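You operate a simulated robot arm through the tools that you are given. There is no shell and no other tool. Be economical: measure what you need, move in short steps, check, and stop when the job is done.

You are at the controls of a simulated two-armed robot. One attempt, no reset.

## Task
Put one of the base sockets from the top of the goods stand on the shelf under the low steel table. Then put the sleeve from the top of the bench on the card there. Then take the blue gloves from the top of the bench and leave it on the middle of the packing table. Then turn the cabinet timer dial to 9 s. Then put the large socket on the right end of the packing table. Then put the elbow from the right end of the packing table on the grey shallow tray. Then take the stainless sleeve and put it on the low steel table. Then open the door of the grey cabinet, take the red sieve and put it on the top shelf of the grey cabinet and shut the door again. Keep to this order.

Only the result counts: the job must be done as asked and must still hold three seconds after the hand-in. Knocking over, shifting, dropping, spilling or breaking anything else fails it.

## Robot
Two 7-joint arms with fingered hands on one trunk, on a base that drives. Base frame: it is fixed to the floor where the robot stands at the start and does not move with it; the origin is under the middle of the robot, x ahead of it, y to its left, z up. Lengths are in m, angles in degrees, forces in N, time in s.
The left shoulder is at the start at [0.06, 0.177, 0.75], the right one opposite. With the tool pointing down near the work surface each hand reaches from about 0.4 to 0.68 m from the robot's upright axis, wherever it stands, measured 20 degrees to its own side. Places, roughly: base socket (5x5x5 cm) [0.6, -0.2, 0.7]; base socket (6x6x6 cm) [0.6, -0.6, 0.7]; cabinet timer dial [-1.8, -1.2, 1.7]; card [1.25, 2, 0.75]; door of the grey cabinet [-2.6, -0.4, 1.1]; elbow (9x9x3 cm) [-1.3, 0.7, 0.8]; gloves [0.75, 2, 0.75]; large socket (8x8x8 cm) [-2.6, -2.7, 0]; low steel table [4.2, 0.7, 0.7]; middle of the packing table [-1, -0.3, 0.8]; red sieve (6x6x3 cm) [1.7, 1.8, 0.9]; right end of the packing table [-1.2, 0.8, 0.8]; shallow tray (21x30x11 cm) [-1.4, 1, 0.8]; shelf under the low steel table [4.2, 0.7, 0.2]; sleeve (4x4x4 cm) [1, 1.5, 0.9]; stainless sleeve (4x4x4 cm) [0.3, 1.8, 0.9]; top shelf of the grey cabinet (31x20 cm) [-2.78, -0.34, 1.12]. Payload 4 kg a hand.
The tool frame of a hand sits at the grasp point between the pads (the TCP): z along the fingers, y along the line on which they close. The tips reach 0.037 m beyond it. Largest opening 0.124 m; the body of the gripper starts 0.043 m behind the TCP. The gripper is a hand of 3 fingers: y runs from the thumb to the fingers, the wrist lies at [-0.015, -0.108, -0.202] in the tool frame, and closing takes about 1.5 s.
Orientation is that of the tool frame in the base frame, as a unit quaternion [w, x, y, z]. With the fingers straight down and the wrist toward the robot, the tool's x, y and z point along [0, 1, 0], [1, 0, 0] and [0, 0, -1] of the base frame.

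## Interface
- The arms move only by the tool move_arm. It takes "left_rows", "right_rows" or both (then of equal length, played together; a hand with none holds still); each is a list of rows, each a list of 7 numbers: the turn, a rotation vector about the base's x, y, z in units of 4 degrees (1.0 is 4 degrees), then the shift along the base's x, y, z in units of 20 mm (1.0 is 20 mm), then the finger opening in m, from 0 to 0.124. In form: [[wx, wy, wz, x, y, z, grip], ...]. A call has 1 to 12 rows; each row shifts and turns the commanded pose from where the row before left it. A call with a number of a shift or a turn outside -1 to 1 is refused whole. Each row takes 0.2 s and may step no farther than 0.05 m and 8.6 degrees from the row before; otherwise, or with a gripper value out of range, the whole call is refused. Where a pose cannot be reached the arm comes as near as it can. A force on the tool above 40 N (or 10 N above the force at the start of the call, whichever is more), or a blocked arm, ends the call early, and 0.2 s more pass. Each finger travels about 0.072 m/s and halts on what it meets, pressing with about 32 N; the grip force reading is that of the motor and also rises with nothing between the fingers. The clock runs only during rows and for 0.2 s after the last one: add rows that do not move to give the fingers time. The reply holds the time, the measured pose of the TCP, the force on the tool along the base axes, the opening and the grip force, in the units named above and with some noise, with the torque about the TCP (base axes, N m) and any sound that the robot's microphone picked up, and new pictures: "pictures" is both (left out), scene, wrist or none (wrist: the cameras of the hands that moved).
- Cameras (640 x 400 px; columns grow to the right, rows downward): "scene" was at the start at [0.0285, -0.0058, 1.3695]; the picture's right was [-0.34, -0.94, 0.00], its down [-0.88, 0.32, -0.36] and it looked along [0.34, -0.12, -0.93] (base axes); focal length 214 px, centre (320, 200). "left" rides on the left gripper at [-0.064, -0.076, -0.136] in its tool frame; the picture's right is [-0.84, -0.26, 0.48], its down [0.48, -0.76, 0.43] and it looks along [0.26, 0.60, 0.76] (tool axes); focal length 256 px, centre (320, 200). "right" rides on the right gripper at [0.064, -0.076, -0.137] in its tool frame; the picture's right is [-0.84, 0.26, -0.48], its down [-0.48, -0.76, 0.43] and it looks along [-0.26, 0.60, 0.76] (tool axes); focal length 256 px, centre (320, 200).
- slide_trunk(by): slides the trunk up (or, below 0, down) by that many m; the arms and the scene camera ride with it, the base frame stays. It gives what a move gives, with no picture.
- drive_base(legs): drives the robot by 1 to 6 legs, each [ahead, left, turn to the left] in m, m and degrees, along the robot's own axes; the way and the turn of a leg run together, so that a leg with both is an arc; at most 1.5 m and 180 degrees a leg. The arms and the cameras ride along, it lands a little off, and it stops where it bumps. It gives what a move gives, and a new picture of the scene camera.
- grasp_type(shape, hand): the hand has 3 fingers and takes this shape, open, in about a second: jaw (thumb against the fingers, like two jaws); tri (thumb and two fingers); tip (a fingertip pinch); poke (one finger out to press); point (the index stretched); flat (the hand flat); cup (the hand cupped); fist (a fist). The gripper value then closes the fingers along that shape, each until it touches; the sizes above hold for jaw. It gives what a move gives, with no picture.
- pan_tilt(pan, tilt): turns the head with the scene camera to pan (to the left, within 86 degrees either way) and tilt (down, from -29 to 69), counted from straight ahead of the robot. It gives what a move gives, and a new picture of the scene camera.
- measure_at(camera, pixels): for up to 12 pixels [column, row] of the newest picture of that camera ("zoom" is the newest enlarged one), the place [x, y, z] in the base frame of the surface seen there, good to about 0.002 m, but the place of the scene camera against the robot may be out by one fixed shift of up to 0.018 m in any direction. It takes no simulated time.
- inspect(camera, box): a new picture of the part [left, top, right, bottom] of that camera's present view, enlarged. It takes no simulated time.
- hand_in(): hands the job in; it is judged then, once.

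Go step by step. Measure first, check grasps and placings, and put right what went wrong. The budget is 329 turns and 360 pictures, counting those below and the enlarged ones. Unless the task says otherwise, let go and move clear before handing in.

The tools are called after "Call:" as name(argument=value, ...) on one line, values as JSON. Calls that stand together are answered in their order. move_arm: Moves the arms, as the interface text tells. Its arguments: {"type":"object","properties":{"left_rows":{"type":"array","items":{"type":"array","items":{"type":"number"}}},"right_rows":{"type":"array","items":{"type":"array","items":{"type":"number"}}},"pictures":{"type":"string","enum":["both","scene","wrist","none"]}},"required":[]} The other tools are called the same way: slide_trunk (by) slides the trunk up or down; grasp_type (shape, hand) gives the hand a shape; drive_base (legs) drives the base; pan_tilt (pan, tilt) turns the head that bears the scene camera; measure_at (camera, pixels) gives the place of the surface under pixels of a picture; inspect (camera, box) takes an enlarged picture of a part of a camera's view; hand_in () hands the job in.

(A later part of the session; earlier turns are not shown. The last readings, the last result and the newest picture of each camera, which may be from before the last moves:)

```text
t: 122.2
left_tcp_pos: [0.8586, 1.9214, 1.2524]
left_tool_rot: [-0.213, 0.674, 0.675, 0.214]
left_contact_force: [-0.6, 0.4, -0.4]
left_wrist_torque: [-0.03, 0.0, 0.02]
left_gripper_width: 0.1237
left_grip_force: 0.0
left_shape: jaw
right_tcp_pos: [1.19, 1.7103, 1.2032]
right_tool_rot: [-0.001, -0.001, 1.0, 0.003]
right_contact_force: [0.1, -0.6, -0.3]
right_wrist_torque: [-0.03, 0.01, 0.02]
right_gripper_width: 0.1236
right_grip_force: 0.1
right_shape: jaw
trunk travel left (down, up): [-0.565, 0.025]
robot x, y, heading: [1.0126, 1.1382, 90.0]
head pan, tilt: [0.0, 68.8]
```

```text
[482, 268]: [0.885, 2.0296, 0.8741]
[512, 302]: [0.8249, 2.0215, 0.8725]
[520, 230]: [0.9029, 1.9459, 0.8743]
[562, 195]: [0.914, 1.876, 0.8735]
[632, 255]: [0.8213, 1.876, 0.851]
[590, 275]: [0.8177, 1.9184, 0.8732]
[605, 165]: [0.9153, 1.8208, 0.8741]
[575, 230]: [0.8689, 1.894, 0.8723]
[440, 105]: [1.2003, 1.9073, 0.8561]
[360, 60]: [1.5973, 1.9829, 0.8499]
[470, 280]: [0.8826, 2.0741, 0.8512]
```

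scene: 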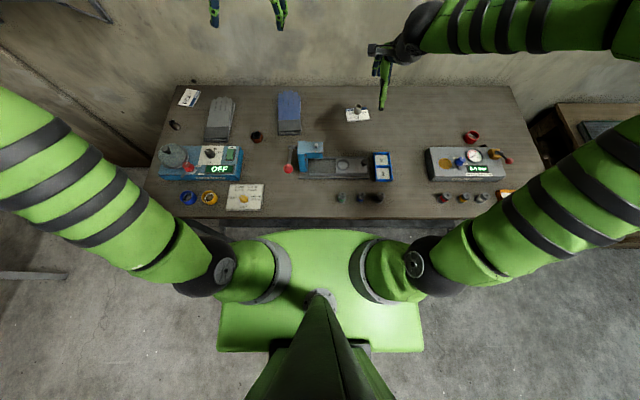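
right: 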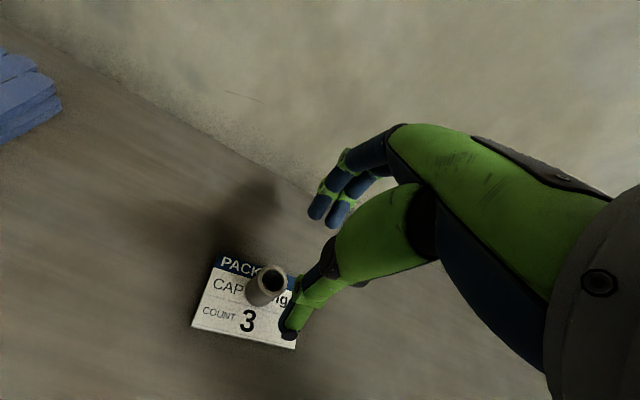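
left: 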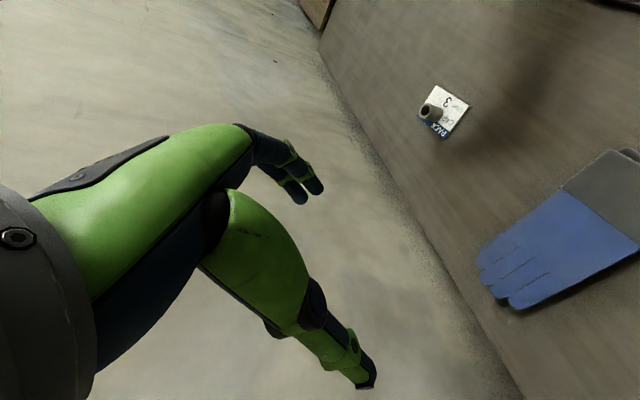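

Glove width spans x≈0.816–0.918, so TCP x 0.867. Descend to z≈0.95 first.

Call:
move_arm(left_rows=[[0, 0, 0, 0.42, 0, -1, 0.124], [0, 0, 0, 0, 0, -1, 0.124], [0, 0, 0, 0, 0, -1, 0.124], [0, 0, 0, 0, 0, -1, 0.124], [0, 0, 0, 0, 0, -1, 0.124], [0, 0, 0, 0, 0, -1, 0.124], [0, 0, 0, 0, 0, -1, 0.124], [0, 0, 0, 0, 0, -1, 0.124], [0, 0, 0, 0, 0, -1, 0.124], [0, 0, 0, 0, 0, -1, 0.124], [0, 0, 0, 0, 0, -1, 0.124], [0, 0, 0, 0, 0, -1, 0.124]], pictures="none")

Call:
move_arm(left_rows=[[0, 0, 0, 0, 0, -1, 0.124], [0, 0, 0, 0, 0, -1, 0.124], [0, 0, 0, 0, 0, -1, 0.124], [0, 0, 0, 0, 0, 0, 0.124]], pictures="both")

```text
t: 124.8
left_tcp_pos: [0.8671, 1.9213, 1.0109]
left_tool_rot: [-0.212, 0.674, 0.675, 0.213]
left_contact_force: [-0.1, 0.1, -0.5]
left_wrist_torque: [-0.02, -0.01, 0.0]
left_gripper_width: 0.1236
left_grip_force: 0.0
left_shape: jaw
right_tcp_pos: [1.1904, 1.71, 1.2028]
right_tool_rot: [-0.001, -0.002, 1.0, 0.002]
right_contact_force: [0.4, 0.0, 0.1]
right_wrist_torque: [-0.01, 0.01, 0.01]
right_gripper_width: 0.1238
right_grip_force: 0.0
right_shape: jaw
trunk travel left (down, up): [-0.565, 0.025]
robot x, y, heading: [1.016, 1.1419, 90.1]
head pan, tilt: [0.0, 68.8]
```

```text
t: 125.8
left_tcp_pos: [0.866, 1.9211, 0.9511]
left_tool_rot: [-0.213, 0.673, 0.676, 0.213]
left_contact_force: [-0.5, -0.1, -0.9]
left_wrist_torque: [0.0, 0.0, -0.04]
left_gripper_width: 0.1239
left_grip_force: 0.1
left_shape: jaw
right_tcp_pos: [1.1905, 1.7094, 1.2022]
right_tool_rot: [-0.002, -0.001, 1.0, 0.003]
right_contact_force: [0.5, -0.4, 0.1]
right_wrist_torque: [-0.02, 0.0, 0.01]
right_gripper_width: 0.1237
right_grip_force: 0.0
right_shape: jaw
trunk travel left (down, up): [-0.565, 0.025]
robot x, y, heading: [1.012, 1.1434, 90.2]
head pan, tilt: [0.0, 68.8]
```

scene: 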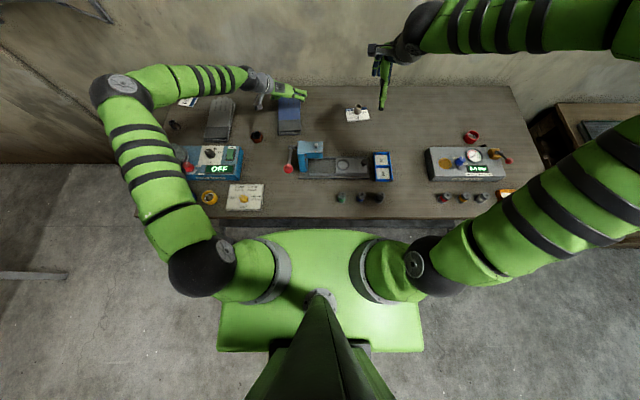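
left: 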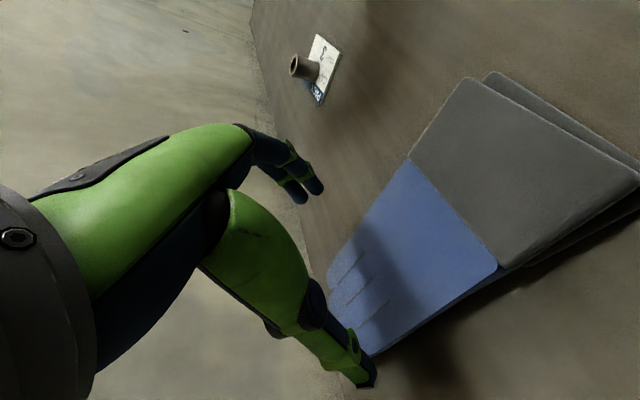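

Thumb is outside the left edge and fingers outside the right edge. Descend to 0.893 and close.

Call:
move_arm(left_rows=[[0, 0, 0, 0.05, 0, -1, 0.124], [0, 0, 0, 0, 0, -1, 0.124], [0, 0, 0, 0, 0, -0.5, 0.124], [0, 0, 0, 0, 0, -0.4, 0.124], [0, 0, 0, 0, 0, 0, 0.124]], pictures="wrist")

```text
t: 127.0
left_tcp_pos: [0.8692, 1.9202, 0.894]
left_tool_rot: [-0.213, 0.673, 0.675, 0.213]
left_contact_force: [-0.5, 0.0, 0.2]
left_wrist_torque: [0.03, 0.01, -0.01]
left_gripper_width: 0.1236
left_grip_force: 0.1
left_shape: jaw
right_tcp_pos: [1.1903, 1.7103, 1.2026]
right_tool_rot: [-0.002, -0.001, 1.0, 0.004]
right_contact_force: [0.2, 0.6, 0.1]
right_wrist_torque: [0.0, 0.02, 0.0]
right_gripper_width: 0.1237
right_grip_force: 0.0
right_shape: jaw
trunk travel left (down, up): [-0.565, 0.025]
robot x, y, heading: [1.0175, 1.14, 90.2]
head pan, tilt: [0.0, 68.8]
```

left: 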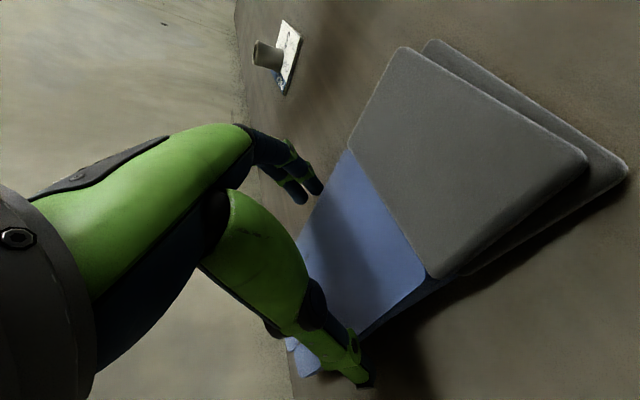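

Call:
move_arm(left_rows=[[0, 0, 0, 0, 0, -0.1, 0.11], [0, 0, 0, 0, 0, 0, 0.09], [0, 0, 0, 0, 0, 0, 0.07], [0, 0, 0, 0, 0, 0, 0.05], [0, 0, 0, 0, 0, 0, 0.03], [0, 0, 0, 0, 0, 0, 0.0], [0, 0, 0, 0, 0, 0, 0], [0, 0, 0, 0, 0, 0, 0], [0, 0, 0, 0, 0, 0, 0]], pictures="wrist")

```text
t: 129.1
left_tcp_pos: [0.8691, 1.9199, 0.8916]
left_tool_rot: [-0.212, 0.674, 0.675, 0.213]
left_contact_force: [0.0, -0.1, 0.4]
left_wrist_torque: [-0.03, -0.07, 0.02]
left_gripper_width: 0.1007
left_grip_force: 31.7
left_shape: jaw
right_tcp_pos: [1.1906, 1.7092, 1.2032]
right_tool_rot: [-0.001, -0.001, 1.0, 0.003]
right_contact_force: [0.3, -0.1, 0.4]
right_wrist_torque: [0.01, -0.01, 0.02]
right_gripper_width: 0.1237
right_grip_force: 0.0
right_shape: jaw
trunk travel left (down, up): [-0.565, 0.025]
robot x, y, heading: [1.0133, 1.1409, 90.1]
head pan, tilt: [0.0, 68.8]
```

left: 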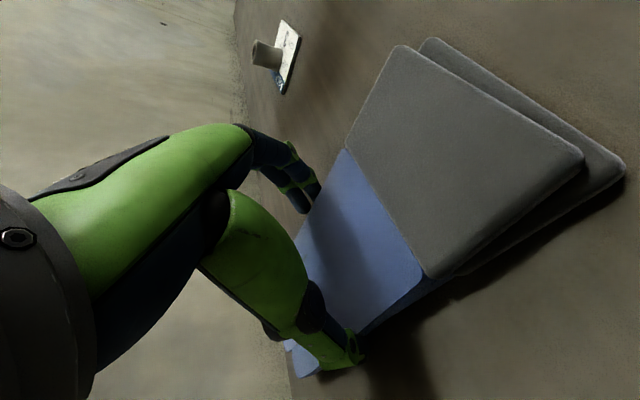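

Held at 0.1007 with 32 N (rigid-like). Lift.

Call:
move_arm(left_rows=[[0, 0, 0, 0, 0, 0.5, 0], [0, 0, 0, 0, 0, 1, 0], [0, 0, 0, 0, 0, 1, 0], [0, 0, 0, 0, 0, 1, 0], [0, 0, 0, 0, 0, 1, 0], [0, 0, 0, 0, 0, 1, 0], [0, 0, 0, 0, 0, 1, 0], [0, 0, 0, 0, 0, 1, 0], [0, 0, 0, 0, 0, 1, 0], [0, 0, 0, 0, 0, 1, 0], [0, 0, 0, 0, 0, 1, 0], [0, 0, 0, 0, 0, 1, 0]], pictures="both")

```text
t: 131.7
left_tcp_pos: [0.8688, 1.9191, 1.1225]
left_tool_rot: [-0.213, 0.674, 0.674, 0.214]
left_contact_force: [0.0, 0.2, -1.4]
left_wrist_torque: [0.0, -0.03, -0.01]
left_gripper_width: 0.1006
left_grip_force: 32.2
left_shape: jaw
right_tcp_pos: [1.1903, 1.7093, 1.2023]
right_tool_rot: [-0.002, -0.001, 1.0, 0.003]
right_contact_force: [-0.7, 0.7, 0.3]
right_wrist_torque: [0.0, -0.01, -0.03]
right_gripper_width: 0.1238
right_grip_force: 0.0
right_shape: jaw
trunk travel left (down, up): [-0.565, 0.025]
robot x, y, heading: [1.0137, 1.1453, 90.1]
head pan, tilt: [0.0, 68.8]
```

scene: 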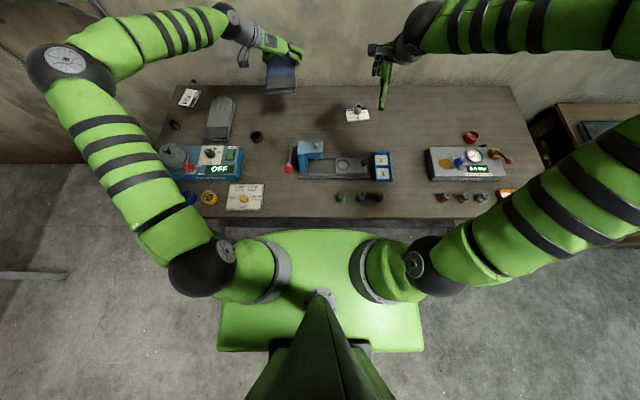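
left: 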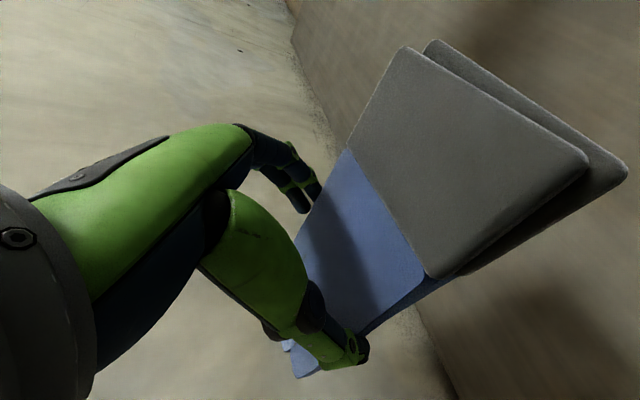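

Both gloves held level. Raise 0.1 more, then back off and turn to the packing table side.

Call:
move_arm(left_rows=[[0, 0, 0, 0, 0, 1, 0], [0, 0, 0, 0, 0, 1, 0], [0, 0, 0, 0, 0, 1, 0], [0, 0, 0, 0, 0, 1, 0], [0, 0, 0, 0, 0, 1, 0]], pictures="none")

Call:
drive_base(legs=[[-0.4, 0, 0], [0, 0, 90], [0.7, 0, 0]])

Call:
pan_tilt(pan=0, tilt=25)

Call:
pan_tilt(pan=35, tilt=30)

```text
t: 132.8
left_tcp_pos: [0.8696, 1.9201, 1.2214]
left_tool_rot: [-0.212, 0.673, 0.675, 0.214]
left_contact_force: [-0.5, -0.6, -1.7]
left_wrist_torque: [-0.02, 0.02, 0.02]
left_gripper_width: 0.1004
left_grip_force: 32.1
left_shape: jaw
right_tcp_pos: [1.1911, 1.7096, 1.2033]
right_tool_rot: [-0.002, -0.002, 1.0, 0.004]
right_contact_force: [0.4, 0.7, -0.9]
right_wrist_torque: [0.0, 0.01, 0.01]
right_gripper_width: 0.1239
right_grip_force: 0.1
right_shape: jaw
trunk travel left (down, up): [-0.565, 0.025]
robot x, y, heading: [1.0162, 1.1363, 90.2]
head pan, tilt: [0.0, 68.8]
```

```text
t: 142.6
left_tcp_pos: [-0.4696, 0.589, 1.2203]
left_tool_rot: [-0.301, -0.004, 0.954, 0.001]
left_contact_force: [0.3, 0.6, -1.4]
left_wrist_torque: [0.04, 0.0, 0.01]
left_gripper_width: 0.1005
left_grip_force: 31.8
left_shape: jaw
right_tcp_pos: [-0.2601, 0.9124, 1.2028]
right_tool_rot: [0.003, 0.709, -0.705, 0.0]
right_contact_force: [1.0, -0.4, 0.1]
right_wrist_torque: [-0.01, 0.02, 0.02]
right_gripper_width: 0.1236
right_grip_force: 0.1
right_shape: jaw
trunk travel left (down, up): [-0.565, 0.025]
robot x, y, heading: [0.3124, 0.7376, -179.7]
head pan, tilt: [0.0, 68.8]
```

scene: 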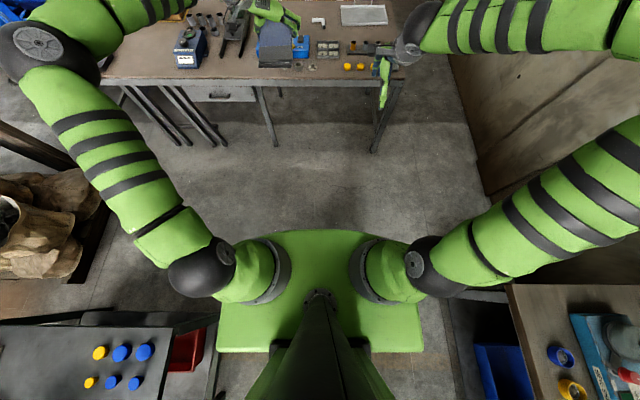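

```text
t: 143.7
left_tcp_pos: [-0.4684, 0.5899, 1.2203]
left_tool_rot: [-0.301, -0.003, 0.954, -0.001]
left_contact_force: [0.5, -0.3, -1.5]
left_wrist_torque: [0.03, -0.04, 0.0]
left_gripper_width: 0.1006
left_grip_force: 32.2
left_shape: jaw
right_tcp_pos: [-0.2611, 0.9112, 1.203]
right_tool_rot: [0.003, 0.71, -0.705, 0.0]
right_contact_force: [0.1, -1.0, -0.3]
right_wrist_torque: [0.0, 0.01, 0.04]
right_gripper_width: 0.124
right_grip_force: 0.0
right_shape: jaw
trunk travel left (down, up): [-0.565, 0.025]
robot x, y, heading: [0.3149, 0.7383, -179.3]
head pan, tilt: [0.0, 25.0]
```

scene: 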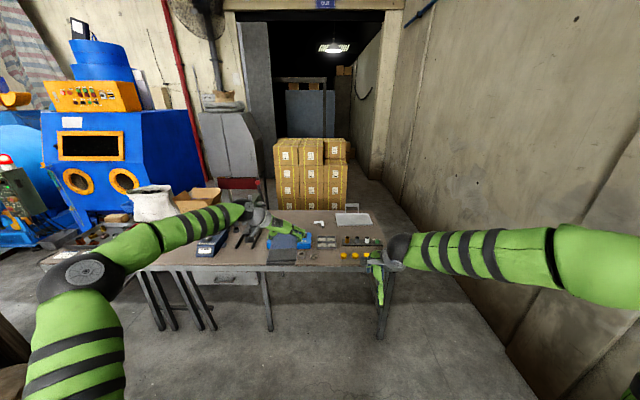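

```text
t: 144.8
left_tcp_pos: [-0.4688, 0.5899, 1.2203]
left_tool_rot: [-0.3, -0.003, 0.954, 0.0]
left_contact_force: [0.4, -0.4, -1.1]
left_wrist_torque: [0.04, -0.01, 0.03]
left_gripper_width: 0.1008
left_grip_force: 31.9
left_shape: jaw
right_tcp_pos: [-0.2585, 0.9124, 1.2038]
right_tool_rot: [0.003, 0.71, -0.704, -0.001]
right_contact_force: [-0.4, 0.4, 0.4]
right_wrist_torque: [-0.01, 0.02, -0.01]
right_gripper_width: 0.1236
right_grip_force: 0.0
right_shape: jaw
trunk travel left (down, up): [-0.565, 0.025]
robot x, y, heading: [0.3093, 0.7346, -179.6]
head pan, tilt: [35.0, 30.0]
```

scene: 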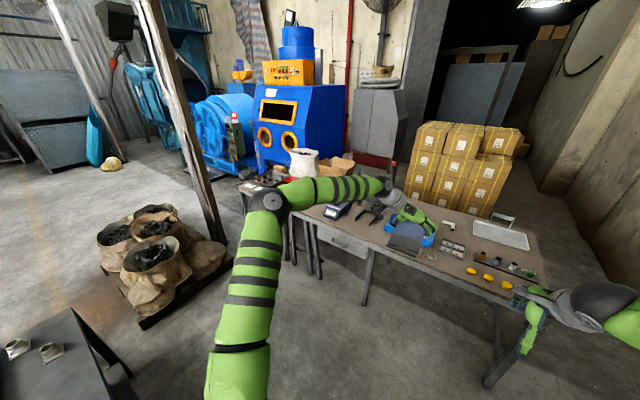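

Call:
measure_at(camera="scene", pixels=[[395, 250], [505, 297], [448, 225], [500, 232], [545, 275], [330, 232], [380, 243], [370, 225], [180, 300], [215, 250], [90, 330], [430, 245]])

Call:
inspect(camera="scene", box=[260, 170, 560, 330])

```text
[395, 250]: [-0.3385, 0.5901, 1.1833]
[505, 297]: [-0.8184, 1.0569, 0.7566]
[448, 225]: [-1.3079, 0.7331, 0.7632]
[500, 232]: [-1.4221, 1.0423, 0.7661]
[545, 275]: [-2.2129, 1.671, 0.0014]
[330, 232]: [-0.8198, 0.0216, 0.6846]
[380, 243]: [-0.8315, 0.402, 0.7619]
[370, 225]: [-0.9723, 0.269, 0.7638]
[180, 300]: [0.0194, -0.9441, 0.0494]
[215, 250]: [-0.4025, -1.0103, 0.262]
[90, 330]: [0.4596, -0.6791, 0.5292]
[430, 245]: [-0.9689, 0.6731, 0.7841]
```

```text
2.13 times, centred on (410, 250) of scene
```

zoom: 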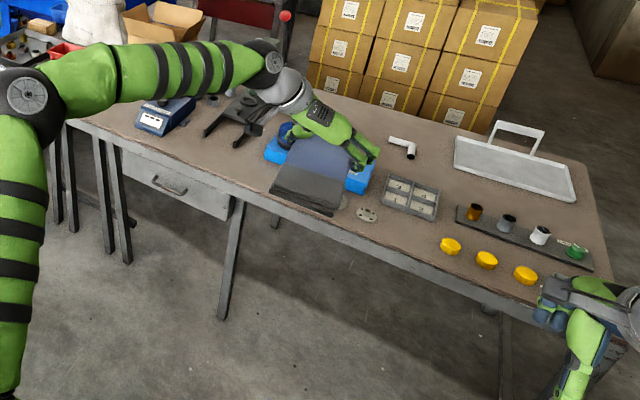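

Table top z≈0.76, near edge x≈−0.82. Drive to x≈0, strafe left to y≈−0.13 and look at the middle.

Call:
drive_base(legs=[[0.3, 0, -0.5], [0, 0.87, 0]])

Call:
pan_tilt(pan=0, tilt=45)

```text
t: 151.0
left_tcp_pos: [-0.7702, -0.2723, 1.2205]
left_tool_rot: [-0.3, 0.001, 0.954, 0.002]
left_contact_force: [0.4, 0.0, -0.4]
left_wrist_torque: [0.04, 0.01, 0.02]
left_gripper_width: 0.1002
left_grip_force: 32.1
left_shape: jaw
right_tcp_pos: [-0.5579, 0.0478, 1.2036]
right_tool_rot: [-0.003, -0.706, 0.708, 0.001]
right_contact_force: [0.6, -1.2, -0.3]
right_wrist_torque: [0.03, -0.01, -0.01]
right_gripper_width: 0.1237
right_grip_force: 0.0
right_shape: jaw
trunk travel left (down, up): [-0.565, 0.025]
robot x, y, heading: [0.0067, -0.1272, 179.9]
head pan, tilt: [35.0, 30.0]
```

scene: 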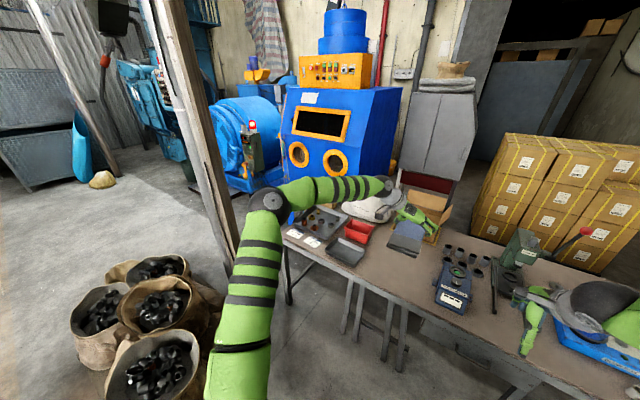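

```text
t: 152.0
left_tcp_pos: [-0.7699, -0.2733, 1.2203]
left_tool_rot: [-0.3, 0.001, 0.954, 0.001]
left_contact_force: [-0.3, 0.6, -1.7]
left_wrist_torque: [-0.02, -0.03, -0.06]
left_gripper_width: 0.1003
left_grip_force: 32.0
left_shape: jaw
right_tcp_pos: [-0.5578, 0.0469, 1.2032]
right_tool_rot: [-0.003, -0.706, 0.709, 0.001]
right_contact_force: [-0.1, 0.8, 0.1]
right_wrist_torque: [0.0, 0.01, 0.01]
right_gripper_width: 0.1238
right_grip_force: 0.0
right_shape: jaw
trunk travel left (down, up): [-0.565, 0.025]
robot x, y, heading: [0.0103, -0.1307, 180.1]
head pan, tilt: [0.0, 45.0]
```

scene: 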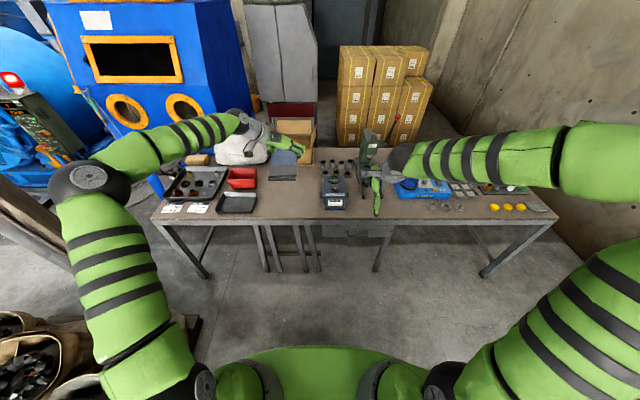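

Call:
inspect(camera="scene", box=[150, 130, 390, 280])

Call:
measure_at(camera="scene", pixels=[[285, 205], [255, 205], [255, 190], [320, 205], [320, 190], [285, 185], [285, 216], [160, 218], [545, 212], [258, 175], [285, 160]])

```text
2.67 times, centred on (270, 205) of scene
```

zoom: 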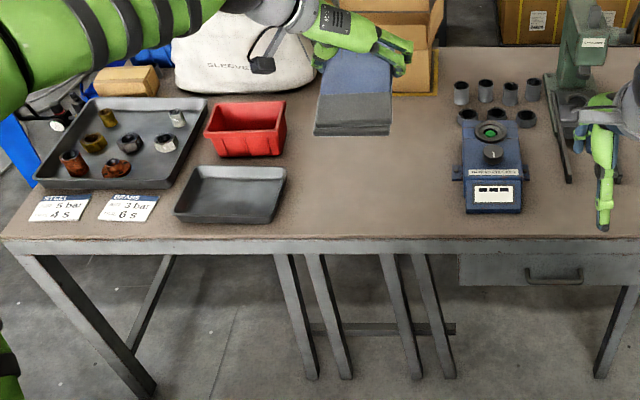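

```text
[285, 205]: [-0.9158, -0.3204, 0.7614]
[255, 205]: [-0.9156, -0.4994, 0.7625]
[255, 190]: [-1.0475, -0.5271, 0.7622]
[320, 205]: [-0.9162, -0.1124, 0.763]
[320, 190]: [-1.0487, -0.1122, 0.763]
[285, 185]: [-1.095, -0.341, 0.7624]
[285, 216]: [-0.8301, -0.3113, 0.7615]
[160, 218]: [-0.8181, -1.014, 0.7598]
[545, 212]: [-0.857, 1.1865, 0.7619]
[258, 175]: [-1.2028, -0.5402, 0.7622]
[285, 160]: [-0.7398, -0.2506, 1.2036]
```

The free middle area is y −0.5…−0.1, x −0.83…−1.3. Drive ahead 0.26 and slightly left, so the gloves sit over (−1.03,−0.30).

Call:
drive_base(legs=[[0.26, 0.03, 0]])

Call:
move_arm(left_rows=[[0, 0, 0, 0, 0, -1, 0], [0, 0, 0, 0, 0, -1, 0], [0, 0, 0, 0, 0, -1, 0], [0, 0, 0, 0, 0, -1, 0], [0, 0, 0, 0, 0, -1, 0], [0, 0, 0, 0, 0, -1, 0], [0, 0, 0, 0, 0, -1, 0], [0, 0, 0, 0, 0, -1, 0], [0, 0, 0, 0, 0, -1, 0], [0, 0, 0, 0, 0, -1, 0], [0, 0, 0, 0, 0, -1, 0], [0, 0, 0, 0, 0, -1, 0]], pictures="both")

```text
t: 153.9
left_tcp_pos: [-1.0262, -0.3056, 1.22]
left_tool_rot: [-0.301, 0.0, 0.954, 0.001]
left_contact_force: [-0.3, 0.4, -1.6]
left_wrist_torque: [0.01, 0.01, -0.01]
left_gripper_width: 0.1006
left_grip_force: 32.5
left_shape: jaw
right_tcp_pos: [-0.8159, 0.0158, 1.2015]
right_tool_rot: [-0.002, -0.707, 0.707, 0.001]
right_contact_force: [-0.5, -0.7, 0.3]
right_wrist_torque: [-0.01, 0.01, 0.05]
right_gripper_width: 0.1236
right_grip_force: 0.0
right_shape: jaw
trunk travel left (down, up): [-0.565, 0.025]
robot x, y, heading: [-0.2437, -0.1613, -179.7]
head pan, tilt: [0.0, 45.0]
```

scene: 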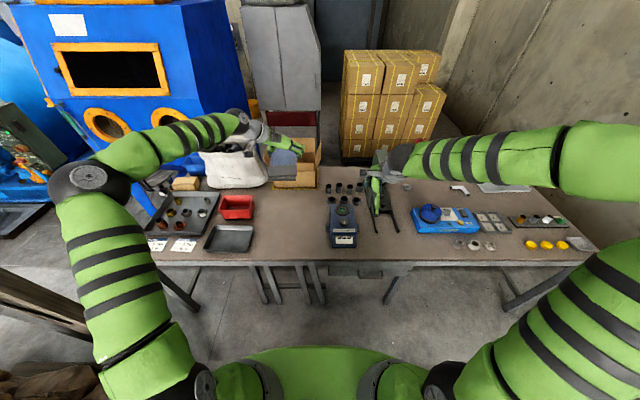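

```text
t: 156.5
left_tcp_pos: [-1.0267, -0.3057, 0.9812]
left_tool_rot: [-0.302, -0.001, 0.953, 0.001]
left_contact_force: [0.3, 0.6, -1.8]
left_wrist_torque: [0.01, -0.03, -0.06]
left_gripper_width: 0.1004
left_grip_force: 32.3
left_shape: jaw
right_tcp_pos: [-0.8147, 0.0152, 1.2022]
right_tool_rot: [0.003, 0.707, -0.707, -0.001]
right_contact_force: [0.3, -0.3, 0.5]
right_wrist_torque: [-0.02, 0.02, -0.01]
right_gripper_width: 0.1239
right_grip_force: 0.0
right_shape: jaw
trunk travel left (down, up): [-0.565, 0.025]
robot x, y, heading: [-0.2442, -0.1583, -179.8]
head pan, tilt: [0.0, 45.0]
```

scene: 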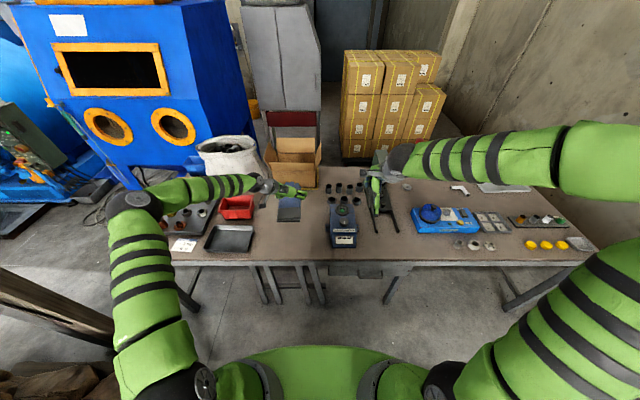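
left: 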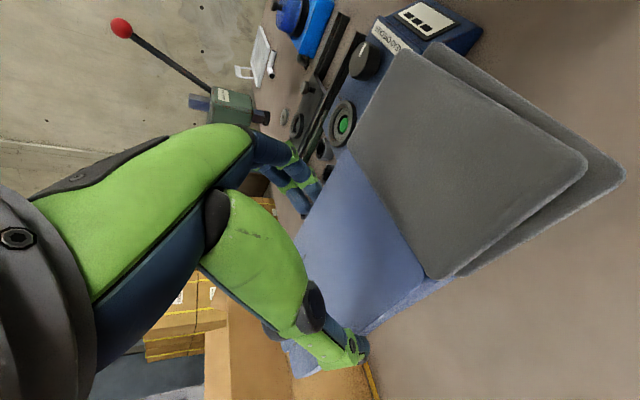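

Before the last descent I check the left forearm's height over the red bin and trays.

Call:
measure_at(camera="scene", pixels=[[240, 185], [215, 188], [190, 192], [165, 197], [135, 200], [135, 225], [237, 205], [237, 212], [180, 225], [205, 190]])

```text
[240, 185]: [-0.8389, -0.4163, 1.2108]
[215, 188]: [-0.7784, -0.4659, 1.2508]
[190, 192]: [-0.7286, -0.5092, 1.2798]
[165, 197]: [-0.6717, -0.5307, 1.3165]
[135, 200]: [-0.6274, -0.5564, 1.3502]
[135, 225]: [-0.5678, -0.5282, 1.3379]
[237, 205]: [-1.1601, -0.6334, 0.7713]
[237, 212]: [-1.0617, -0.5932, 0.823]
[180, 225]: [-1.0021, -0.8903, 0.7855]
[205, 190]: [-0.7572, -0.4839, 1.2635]
```

Forearm is at z>1.2, far above the bin. Lower the gloves 0.18 to the table.

Call:
move_arm(left_rows=[[0, 0, 0, 0, 0, -1, 0], [0, 0, 0, 0, 0, -1, 0], [0, 0, 0, 0, 0, -1, 0], [0, 0, 0, 0, 0, -1, 0], [0, 0, 0, 0, 0, -1, 0], [0, 0, 0, 0, 0, -1, 0], [0, 0, 0, 0, 0, -1, 0], [0, 0, 0, 0, 0, -1, 0], [0, 0, 0, 0, 0, -0.5, 0], [0, 0, 0, 0, 0, -0.25, 0], [0, 0, 0, 0, 0, -0.15, 0]], pictures="wrist")

```text
t: 158.9
left_tcp_pos: [-1.0268, -0.3051, 0.8035]
left_tool_rot: [-0.3, 0.0, 0.954, 0.001]
left_contact_force: [-0.2, -0.2, -0.3]
left_wrist_torque: [0.01, -0.06, 0.0]
left_gripper_width: 0.1002
left_grip_force: 32.4
left_shape: jaw
right_tcp_pos: [-0.8144, 0.0158, 1.2023]
right_tool_rot: [0.003, 0.707, -0.707, 0.0]
right_contact_force: [-0.2, 0.1, -0.6]
right_wrist_torque: [0.02, 0.03, 0.01]
right_gripper_width: 0.1238
right_grip_force: 0.1
right_shape: jaw
trunk travel left (down, up): [-0.565, 0.025]
robot x, y, heading: [-0.2453, -0.1603, -179.9]
head pan, tilt: [0.0, 45.0]
```

left: 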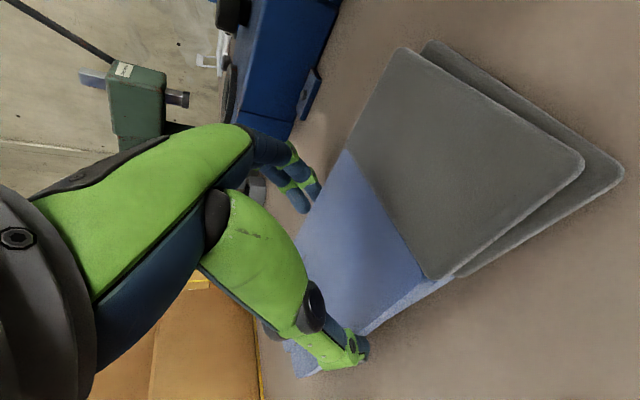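

Call:
measure_at(camera="left", pixels=[[560, 320], [600, 230], [500, 200], [615, 190], [300, 130], [470, 290]])

Call:
move_arm(left_rows=[[0, 0, 0, 0, 0, -0.1, 0], [0, 0, 0, 0, 0, -0.1, 0], [0, 0, 0, 0, 0, -0.1, 0], [0, 0, 0, 0, 0, 0, 0]], pictures="none")

```text
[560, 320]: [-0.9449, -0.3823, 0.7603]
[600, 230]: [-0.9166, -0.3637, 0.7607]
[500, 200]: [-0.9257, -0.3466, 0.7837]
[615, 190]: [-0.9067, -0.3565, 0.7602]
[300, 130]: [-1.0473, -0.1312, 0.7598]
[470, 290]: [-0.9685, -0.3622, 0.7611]
```

```text
t: 159.9
left_tcp_pos: [-1.0262, -0.3045, 0.8003]
left_tool_rot: [-0.303, 0.0, 0.953, 0.001]
left_contact_force: [4.7, -0.2, 17.5]
left_wrist_torque: [0.28, 0.24, 0.12]
left_gripper_width: 0.0998
left_grip_force: 31.9
left_shape: jaw
right_tcp_pos: [-0.8128, 0.0171, 1.2033]
right_tool_rot: [0.004, 0.707, -0.707, -0.002]
right_contact_force: [-0.3, 0.4, -0.2]
right_wrist_torque: [-0.02, -0.01, -0.01]
right_gripper_width: 0.1236
right_grip_force: 0.1
right_shape: jaw
trunk travel left (down, up): [-0.565, 0.025]
robot x, y, heading: [-0.2457, -0.1611, -179.9]
head pan, tilt: [0.0, 45.0]
```

Contact (17.5 N). Open and rise.

Call:
move_arm(left_rows=[[0, 0, 0, 0, 0, 0.1, 0.1], [0, 0, 0, 0, 0, 0, 0.11], [0, 0, 0, 0, 0, 0, 0.124], [0, 0, 0, 0, 0, 0, 0.124], [0, 0, 0, 0, 0, 0, 0.124], [0, 0, 0, 0, 0, 1, 0.124], [0, 0, 0, 0, 0, 1, 0.124], [0, 0, 0, 0, 0, 1, 0.124], [0, 0, 0, 0, 0, 1, 0.124], [0, 0, 0, 0, 0, 1, 0.124], [0, 0, 0, 0, 0, 1, 0.124], [0, 0, 0, 0, 0, 1, 0.124]], pictures="both")

```text
t: 162.5
left_tcp_pos: [-1.0253, -0.3052, 0.9395]
left_tool_rot: [-0.3, -0.001, 0.954, 0.001]
left_contact_force: [0.4, -0.2, -0.6]
left_wrist_torque: [0.02, 0.0, 0.04]
left_gripper_width: 0.1235
left_grip_force: 0.1
left_shape: jaw
right_tcp_pos: [-0.8136, 0.0153, 1.2032]
right_tool_rot: [0.003, 0.707, -0.707, -0.001]
right_contact_force: [0.1, -0.1, -1.0]
right_wrist_torque: [0.0, -0.02, 0.01]
right_gripper_width: 0.1238
right_grip_force: 0.0
right_shape: jaw
trunk travel left (down, up): [-0.565, 0.025]
robot x, y, heading: [-0.2457, -0.1609, -179.8]
head pan, tilt: [0.0, 45.0]
```

scene: 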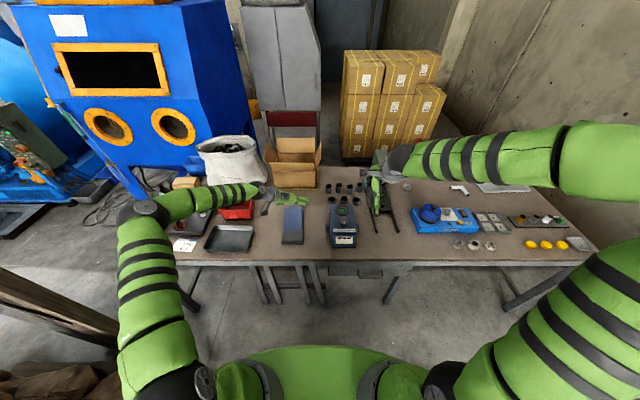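
left: 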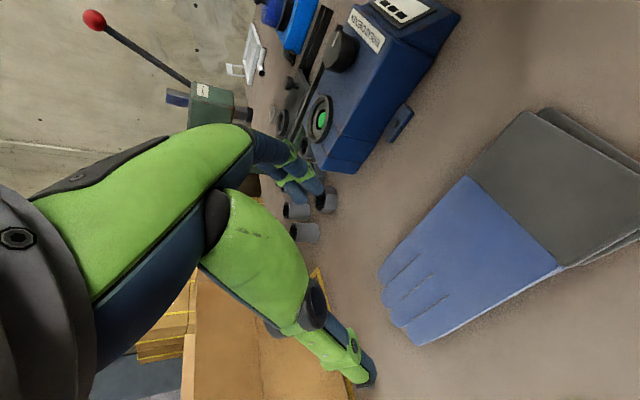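

Gloves are on the table middle. Raise the left hand, remove its tilt, and back away.

Call:
move_arm(left_rows=[[0, 0, 0, 0, 0, 1, 0.124], [0, -0.73, 0, 0, 0, 1, 0.124], [0, -0.73, 0, 0, 0, 1, 0.124], [0, -0.73, 0, 0, 0, 1, 0.124], [0, -0.73, 0, 0, 0, 1, 0.124], [0, -0.73, 0, 0.5, 0, 1, 0.124], [0, -0.73, 0, 0.5, 0, 1, 0.124], [0, -0.73, 0, 0.5, 0, 1, 0.124], [0, -0.73, 0, 0.5, 0, 1, 0.124], [0, -0.73, 0, 0.5, 0, 1, 0.124], [0, -0.73, 0, 0.5, 0, 1, 0.124], [0, -0.73, 0, 0.5, 0, 1, 0.124]], pictures="none")

Call:
drive_base(legs=[[-0.25, 0, 0]])

Call:
pan_tilt(pan=35, tilt=10)

```text
t: 165.1
left_tcp_pos: [-0.9555, -0.3044, 1.1789]
left_tool_rot: [-0.025, 0.0, 1.0, 0.001]
left_contact_force: [0.1, 0.5, 0.4]
left_wrist_torque: [0.0, 0.0, 0.0]
left_gripper_width: 0.1235
left_grip_force: 0.1
left_shape: jaw
right_tcp_pos: [-0.8145, 0.0151, 1.2028]
right_tool_rot: [0.003, 0.707, -0.707, -0.001]
right_contact_force: [0.6, -1.8, 0.0]
right_wrist_torque: [0.03, 0.02, 0.0]
right_gripper_width: 0.1239
right_grip_force: 0.0
right_shape: jaw
trunk travel left (down, up): [-0.565, 0.025]
robot x, y, heading: [-0.2481, -0.1599, -180.0]
head pan, tilt: [0.0, 45.0]
```

```text
t: 166.9
left_tcp_pos: [-0.7056, -0.3047, 1.1793]
left_tool_rot: [-0.026, -0.001, 1.0, 0.001]
left_contact_force: [0.3, -0.4, -0.5]
left_wrist_torque: [0.0, 0.01, -0.02]
left_gripper_width: 0.1235
left_grip_force: 0.2
left_shape: jaw
right_tcp_pos: [-0.5636, 0.0174, 1.2034]
right_tool_rot: [-0.003, -0.707, 0.707, 0.001]
right_contact_force: [-0.1, -0.7, -0.5]
right_wrist_torque: [-0.02, 0.0, -0.02]
right_gripper_width: 0.1238
right_grip_force: 0.0
right_shape: jaw
trunk travel left (down, up): [-0.565, 0.025]
robot x, y, heading: [0.0037, -0.1605, -179.7]
head pan, tilt: [0.0, 45.0]
```

scene: 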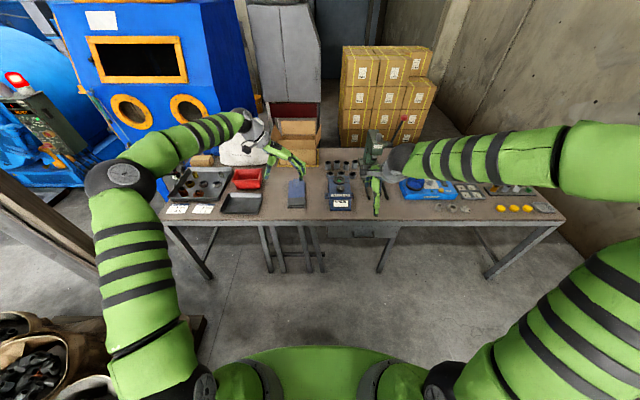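

```text
t: 167.9
left_tcp_pos: [-0.7071, -0.3051, 1.1796]
left_tool_rot: [-0.026, 0.0, 1.0, 0.001]
left_contact_force: [0.1, 0.2, -0.1]
left_wrist_torque: [0.04, 0.0, 0.02]
left_gripper_width: 0.1234
left_grip_force: 0.0
left_shape: jaw
right_tcp_pos: [-0.5654, 0.0175, 1.2025]
right_tool_rot: [0.004, 0.707, -0.707, 0.0]
right_contact_force: [-0.3, 0.4, -0.3]
right_wrist_torque: [0.02, -0.01, 0.0]
right_gripper_width: 0.1234
right_grip_force: 0.0
right_shape: jaw
trunk travel left (down, up): [-0.565, 0.025]
robot x, y, heading: [0.0001, -0.1575, -179.8]
head pan, tilt: [35.0, 10.0]
```

scene: 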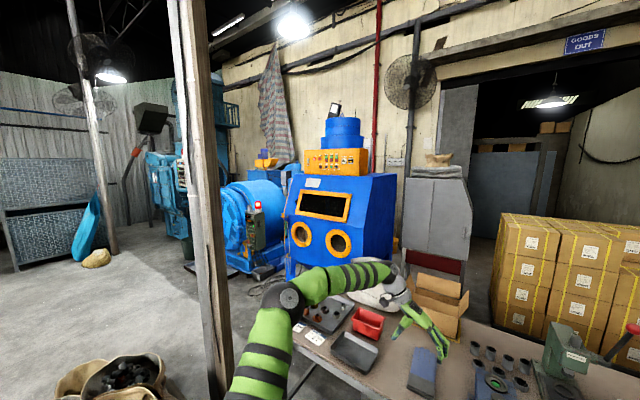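

Call:
inspect(camera="scene", box=[290, 130, 386, 190])

Call:
inspect(camera="scene", box=[240, 130, 480, 280])

Call:
measure_at(camera="zoom", pixels=[[180, 75], [310, 85], [190, 100], [310, 110], [320, 200], [400, 215], [470, 120], [590, 130], [440, 340], [580, 360], [150, 350], [520, 230]])

Call:
measure_at(camera="scene", pixels=[[200, 100], [215, 340], [370, 250], [290, 275], [125, 390], [185, 200], [425, 320], [300, 340]])

```text
6.67 times, centred on (338, 160) of scene
```

zoom: 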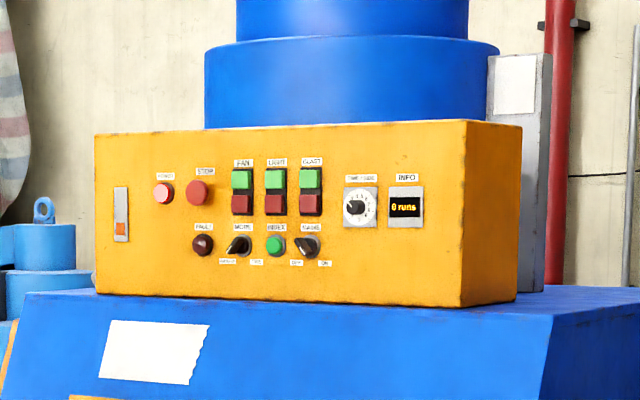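

```text
2.67 times, centred on (360, 205) of scene
```

zoom: 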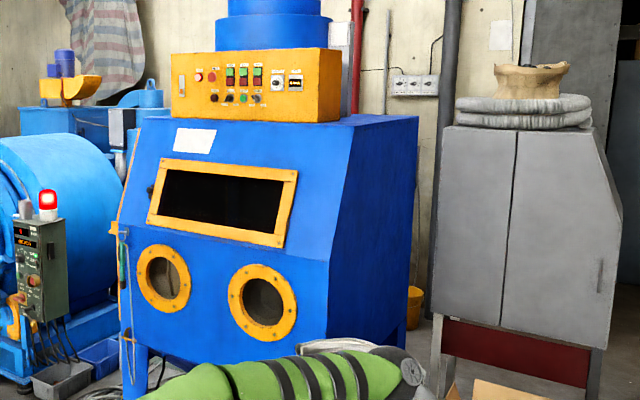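

```text
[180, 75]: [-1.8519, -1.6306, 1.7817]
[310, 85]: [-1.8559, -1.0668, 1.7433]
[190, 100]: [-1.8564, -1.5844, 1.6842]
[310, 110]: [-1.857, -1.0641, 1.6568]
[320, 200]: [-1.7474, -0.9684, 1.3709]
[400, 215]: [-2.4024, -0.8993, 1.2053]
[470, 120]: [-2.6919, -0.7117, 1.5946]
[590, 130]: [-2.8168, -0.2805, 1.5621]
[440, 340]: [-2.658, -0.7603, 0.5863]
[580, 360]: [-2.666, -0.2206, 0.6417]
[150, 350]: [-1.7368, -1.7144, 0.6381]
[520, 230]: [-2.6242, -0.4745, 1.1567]
```

```text
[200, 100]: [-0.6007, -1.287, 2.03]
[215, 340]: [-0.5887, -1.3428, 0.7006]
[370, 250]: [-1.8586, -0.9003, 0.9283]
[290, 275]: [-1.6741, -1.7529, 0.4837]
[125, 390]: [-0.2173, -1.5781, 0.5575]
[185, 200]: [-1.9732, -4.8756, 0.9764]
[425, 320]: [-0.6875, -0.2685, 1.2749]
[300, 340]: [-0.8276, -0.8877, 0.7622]
```

The dial is the white square on the orange panel at zoom (360,205), panel plane x≈−1.855. I measure it and survey the floor route on my left.

Call:
measure_at(camera="scene", pixels=[[344, 161], [346, 160], [342, 162], [351, 161]])

Call:
pan_tilt(pan=82, tilt=35)

```text
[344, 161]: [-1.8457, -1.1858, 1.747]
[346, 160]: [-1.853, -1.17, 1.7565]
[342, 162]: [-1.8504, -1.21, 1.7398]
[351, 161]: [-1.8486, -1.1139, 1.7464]
```

```text
t: 169.0
left_tcp_pos: [-0.7074, -0.306, 1.179]
left_tool_rot: [-0.025, -0.001, 1.0, 0.001]
left_contact_force: [-0.1, -0.2, 0.1]
left_wrist_torque: [0.0, 0.03, 0.01]
left_gripper_width: 0.1238
left_grip_force: 0.1
left_shape: jaw
right_tcp_pos: [-0.5658, 0.0172, 1.2026]
right_tool_rot: [0.003, 0.707, -0.707, -0.001]
right_contact_force: [-0.1, 0.5, 0.3]
right_wrist_torque: [-0.01, 0.02, 0.01]
right_gripper_width: 0.1239
right_grip_force: 0.1
right_shape: jaw
trunk travel left (down, up): [-0.565, 0.025]
robot x, y, heading: [0.0044, -0.165, -179.8]
head pan, tilt: [82.0, 35.0]
```

scene: 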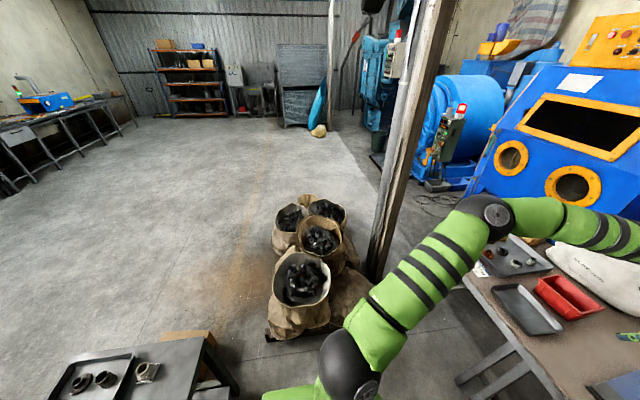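

Call:
measure_at(camera="scene", pixels=[[268, 335], [275, 310], [275, 235], [340, 205], [370, 270], [230, 370], [205, 340], [180, 335], [330, 130], [430, 180], [475, 190], [270, 290]])

```text
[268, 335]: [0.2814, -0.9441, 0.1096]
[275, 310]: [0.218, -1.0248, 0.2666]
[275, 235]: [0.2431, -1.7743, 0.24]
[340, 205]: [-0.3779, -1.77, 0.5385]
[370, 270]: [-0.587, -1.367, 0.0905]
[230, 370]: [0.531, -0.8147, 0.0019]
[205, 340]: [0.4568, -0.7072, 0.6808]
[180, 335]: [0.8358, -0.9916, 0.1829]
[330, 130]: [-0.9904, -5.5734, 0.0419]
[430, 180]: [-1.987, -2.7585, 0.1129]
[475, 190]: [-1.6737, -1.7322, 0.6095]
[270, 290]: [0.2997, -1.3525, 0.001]
```

The gap between the bags pallet and the stand is too narrow, so I go around the stand: north, back east, then south, keeping heading 180.

Call:
drive_base(legs=[[0, -0.9, 0], [-0.85, 0, 0], [-0.85, 0, 0], [0, 1.5, 0], [0, 1.5, 0]])

Call:
pan_tilt(pan=0, tilt=20)

```text
t: 196.1
left_tcp_pos: [1.0085, -2.4088, 1.1796]
left_tool_rot: [-0.025, 0.0, 1.0, 0.001]
left_contact_force: [0.0, -0.7, -0.4]
left_wrist_torque: [0.03, 0.03, -0.02]
left_gripper_width: 0.1237
left_grip_force: 0.0
left_shape: jaw
right_tcp_pos: [1.1516, -2.0869, 1.2041]
right_tool_rot: [-0.002, -0.707, 0.707, 0.002]
right_contact_force: [-0.9, -0.1, -0.4]
right_wrist_torque: [0.02, 0.0, 0.0]
right_gripper_width: 0.1234
right_grip_force: 0.1
right_shape: jaw
trunk travel left (down, up): [-0.565, 0.025]
robot x, y, heading: [1.7196, -2.2648, -180.0]
head pan, tilt: [82.0, 35.0]
```

scene: 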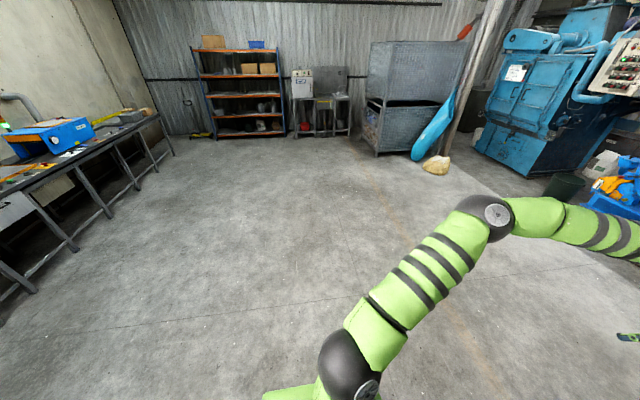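

```text
t: 197.7
left_tcp_pos: [1.0089, -2.4078, 1.178]
left_tool_rot: [-0.025, -0.001, 1.0, 0.001]
left_contact_force: [0.1, -0.8, 0.8]
left_wrist_torque: [-0.05, -0.01, -0.02]
left_gripper_width: 0.1238
left_grip_force: 0.0
left_shape: jaw
right_tcp_pos: [1.1516, -2.0876, 1.2031]
right_tool_rot: [-0.003, -0.707, 0.708, 0.001]
right_contact_force: [-1.1, 0.3, 0.8]
right_wrist_torque: [0.03, -0.02, 0.0]
right_gripper_width: 0.1235
right_grip_force: 0.1
right_shape: jaw
trunk travel left (down, up): [-0.565, 0.025]
robot x, y, heading: [1.7211, -2.264, -179.8]
head pan, tilt: [0.0, 20.0]
```

scene: 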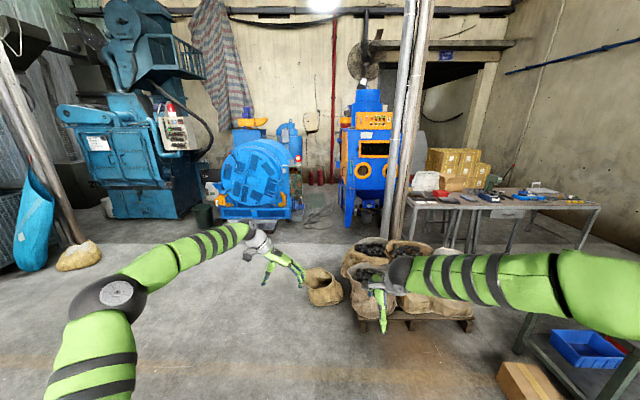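

Call:
inspect(camera="scene", box=[200, 140, 440, 290])

Call:
measure_at(camera="scene", pixels=[[323, 280], [323, 305], [308, 285], [343, 290], [395, 235], [255, 218], [350, 222], [380, 225], [320, 215], [313, 207], [405, 200], [390, 315]])

```text
2.67 times, centred on (320, 215) of scene
```

zoom: 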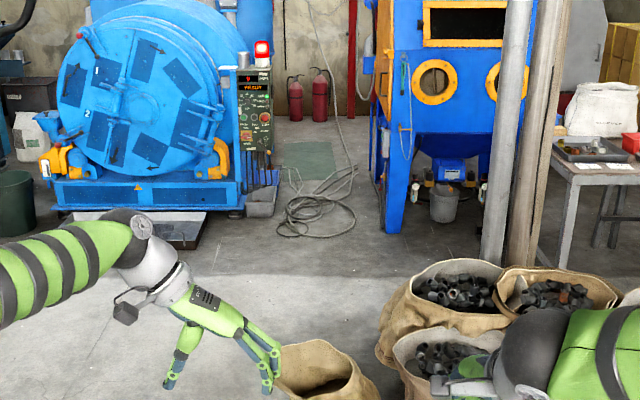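

```text
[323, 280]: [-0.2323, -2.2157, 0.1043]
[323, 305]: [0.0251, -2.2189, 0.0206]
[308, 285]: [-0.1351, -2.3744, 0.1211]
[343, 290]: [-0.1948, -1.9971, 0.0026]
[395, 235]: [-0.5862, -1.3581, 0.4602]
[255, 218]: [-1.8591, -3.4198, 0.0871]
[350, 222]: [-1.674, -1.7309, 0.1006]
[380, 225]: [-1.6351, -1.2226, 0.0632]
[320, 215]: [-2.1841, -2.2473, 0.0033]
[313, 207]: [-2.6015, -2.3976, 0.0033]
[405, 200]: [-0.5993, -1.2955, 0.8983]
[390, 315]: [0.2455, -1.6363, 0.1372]
```

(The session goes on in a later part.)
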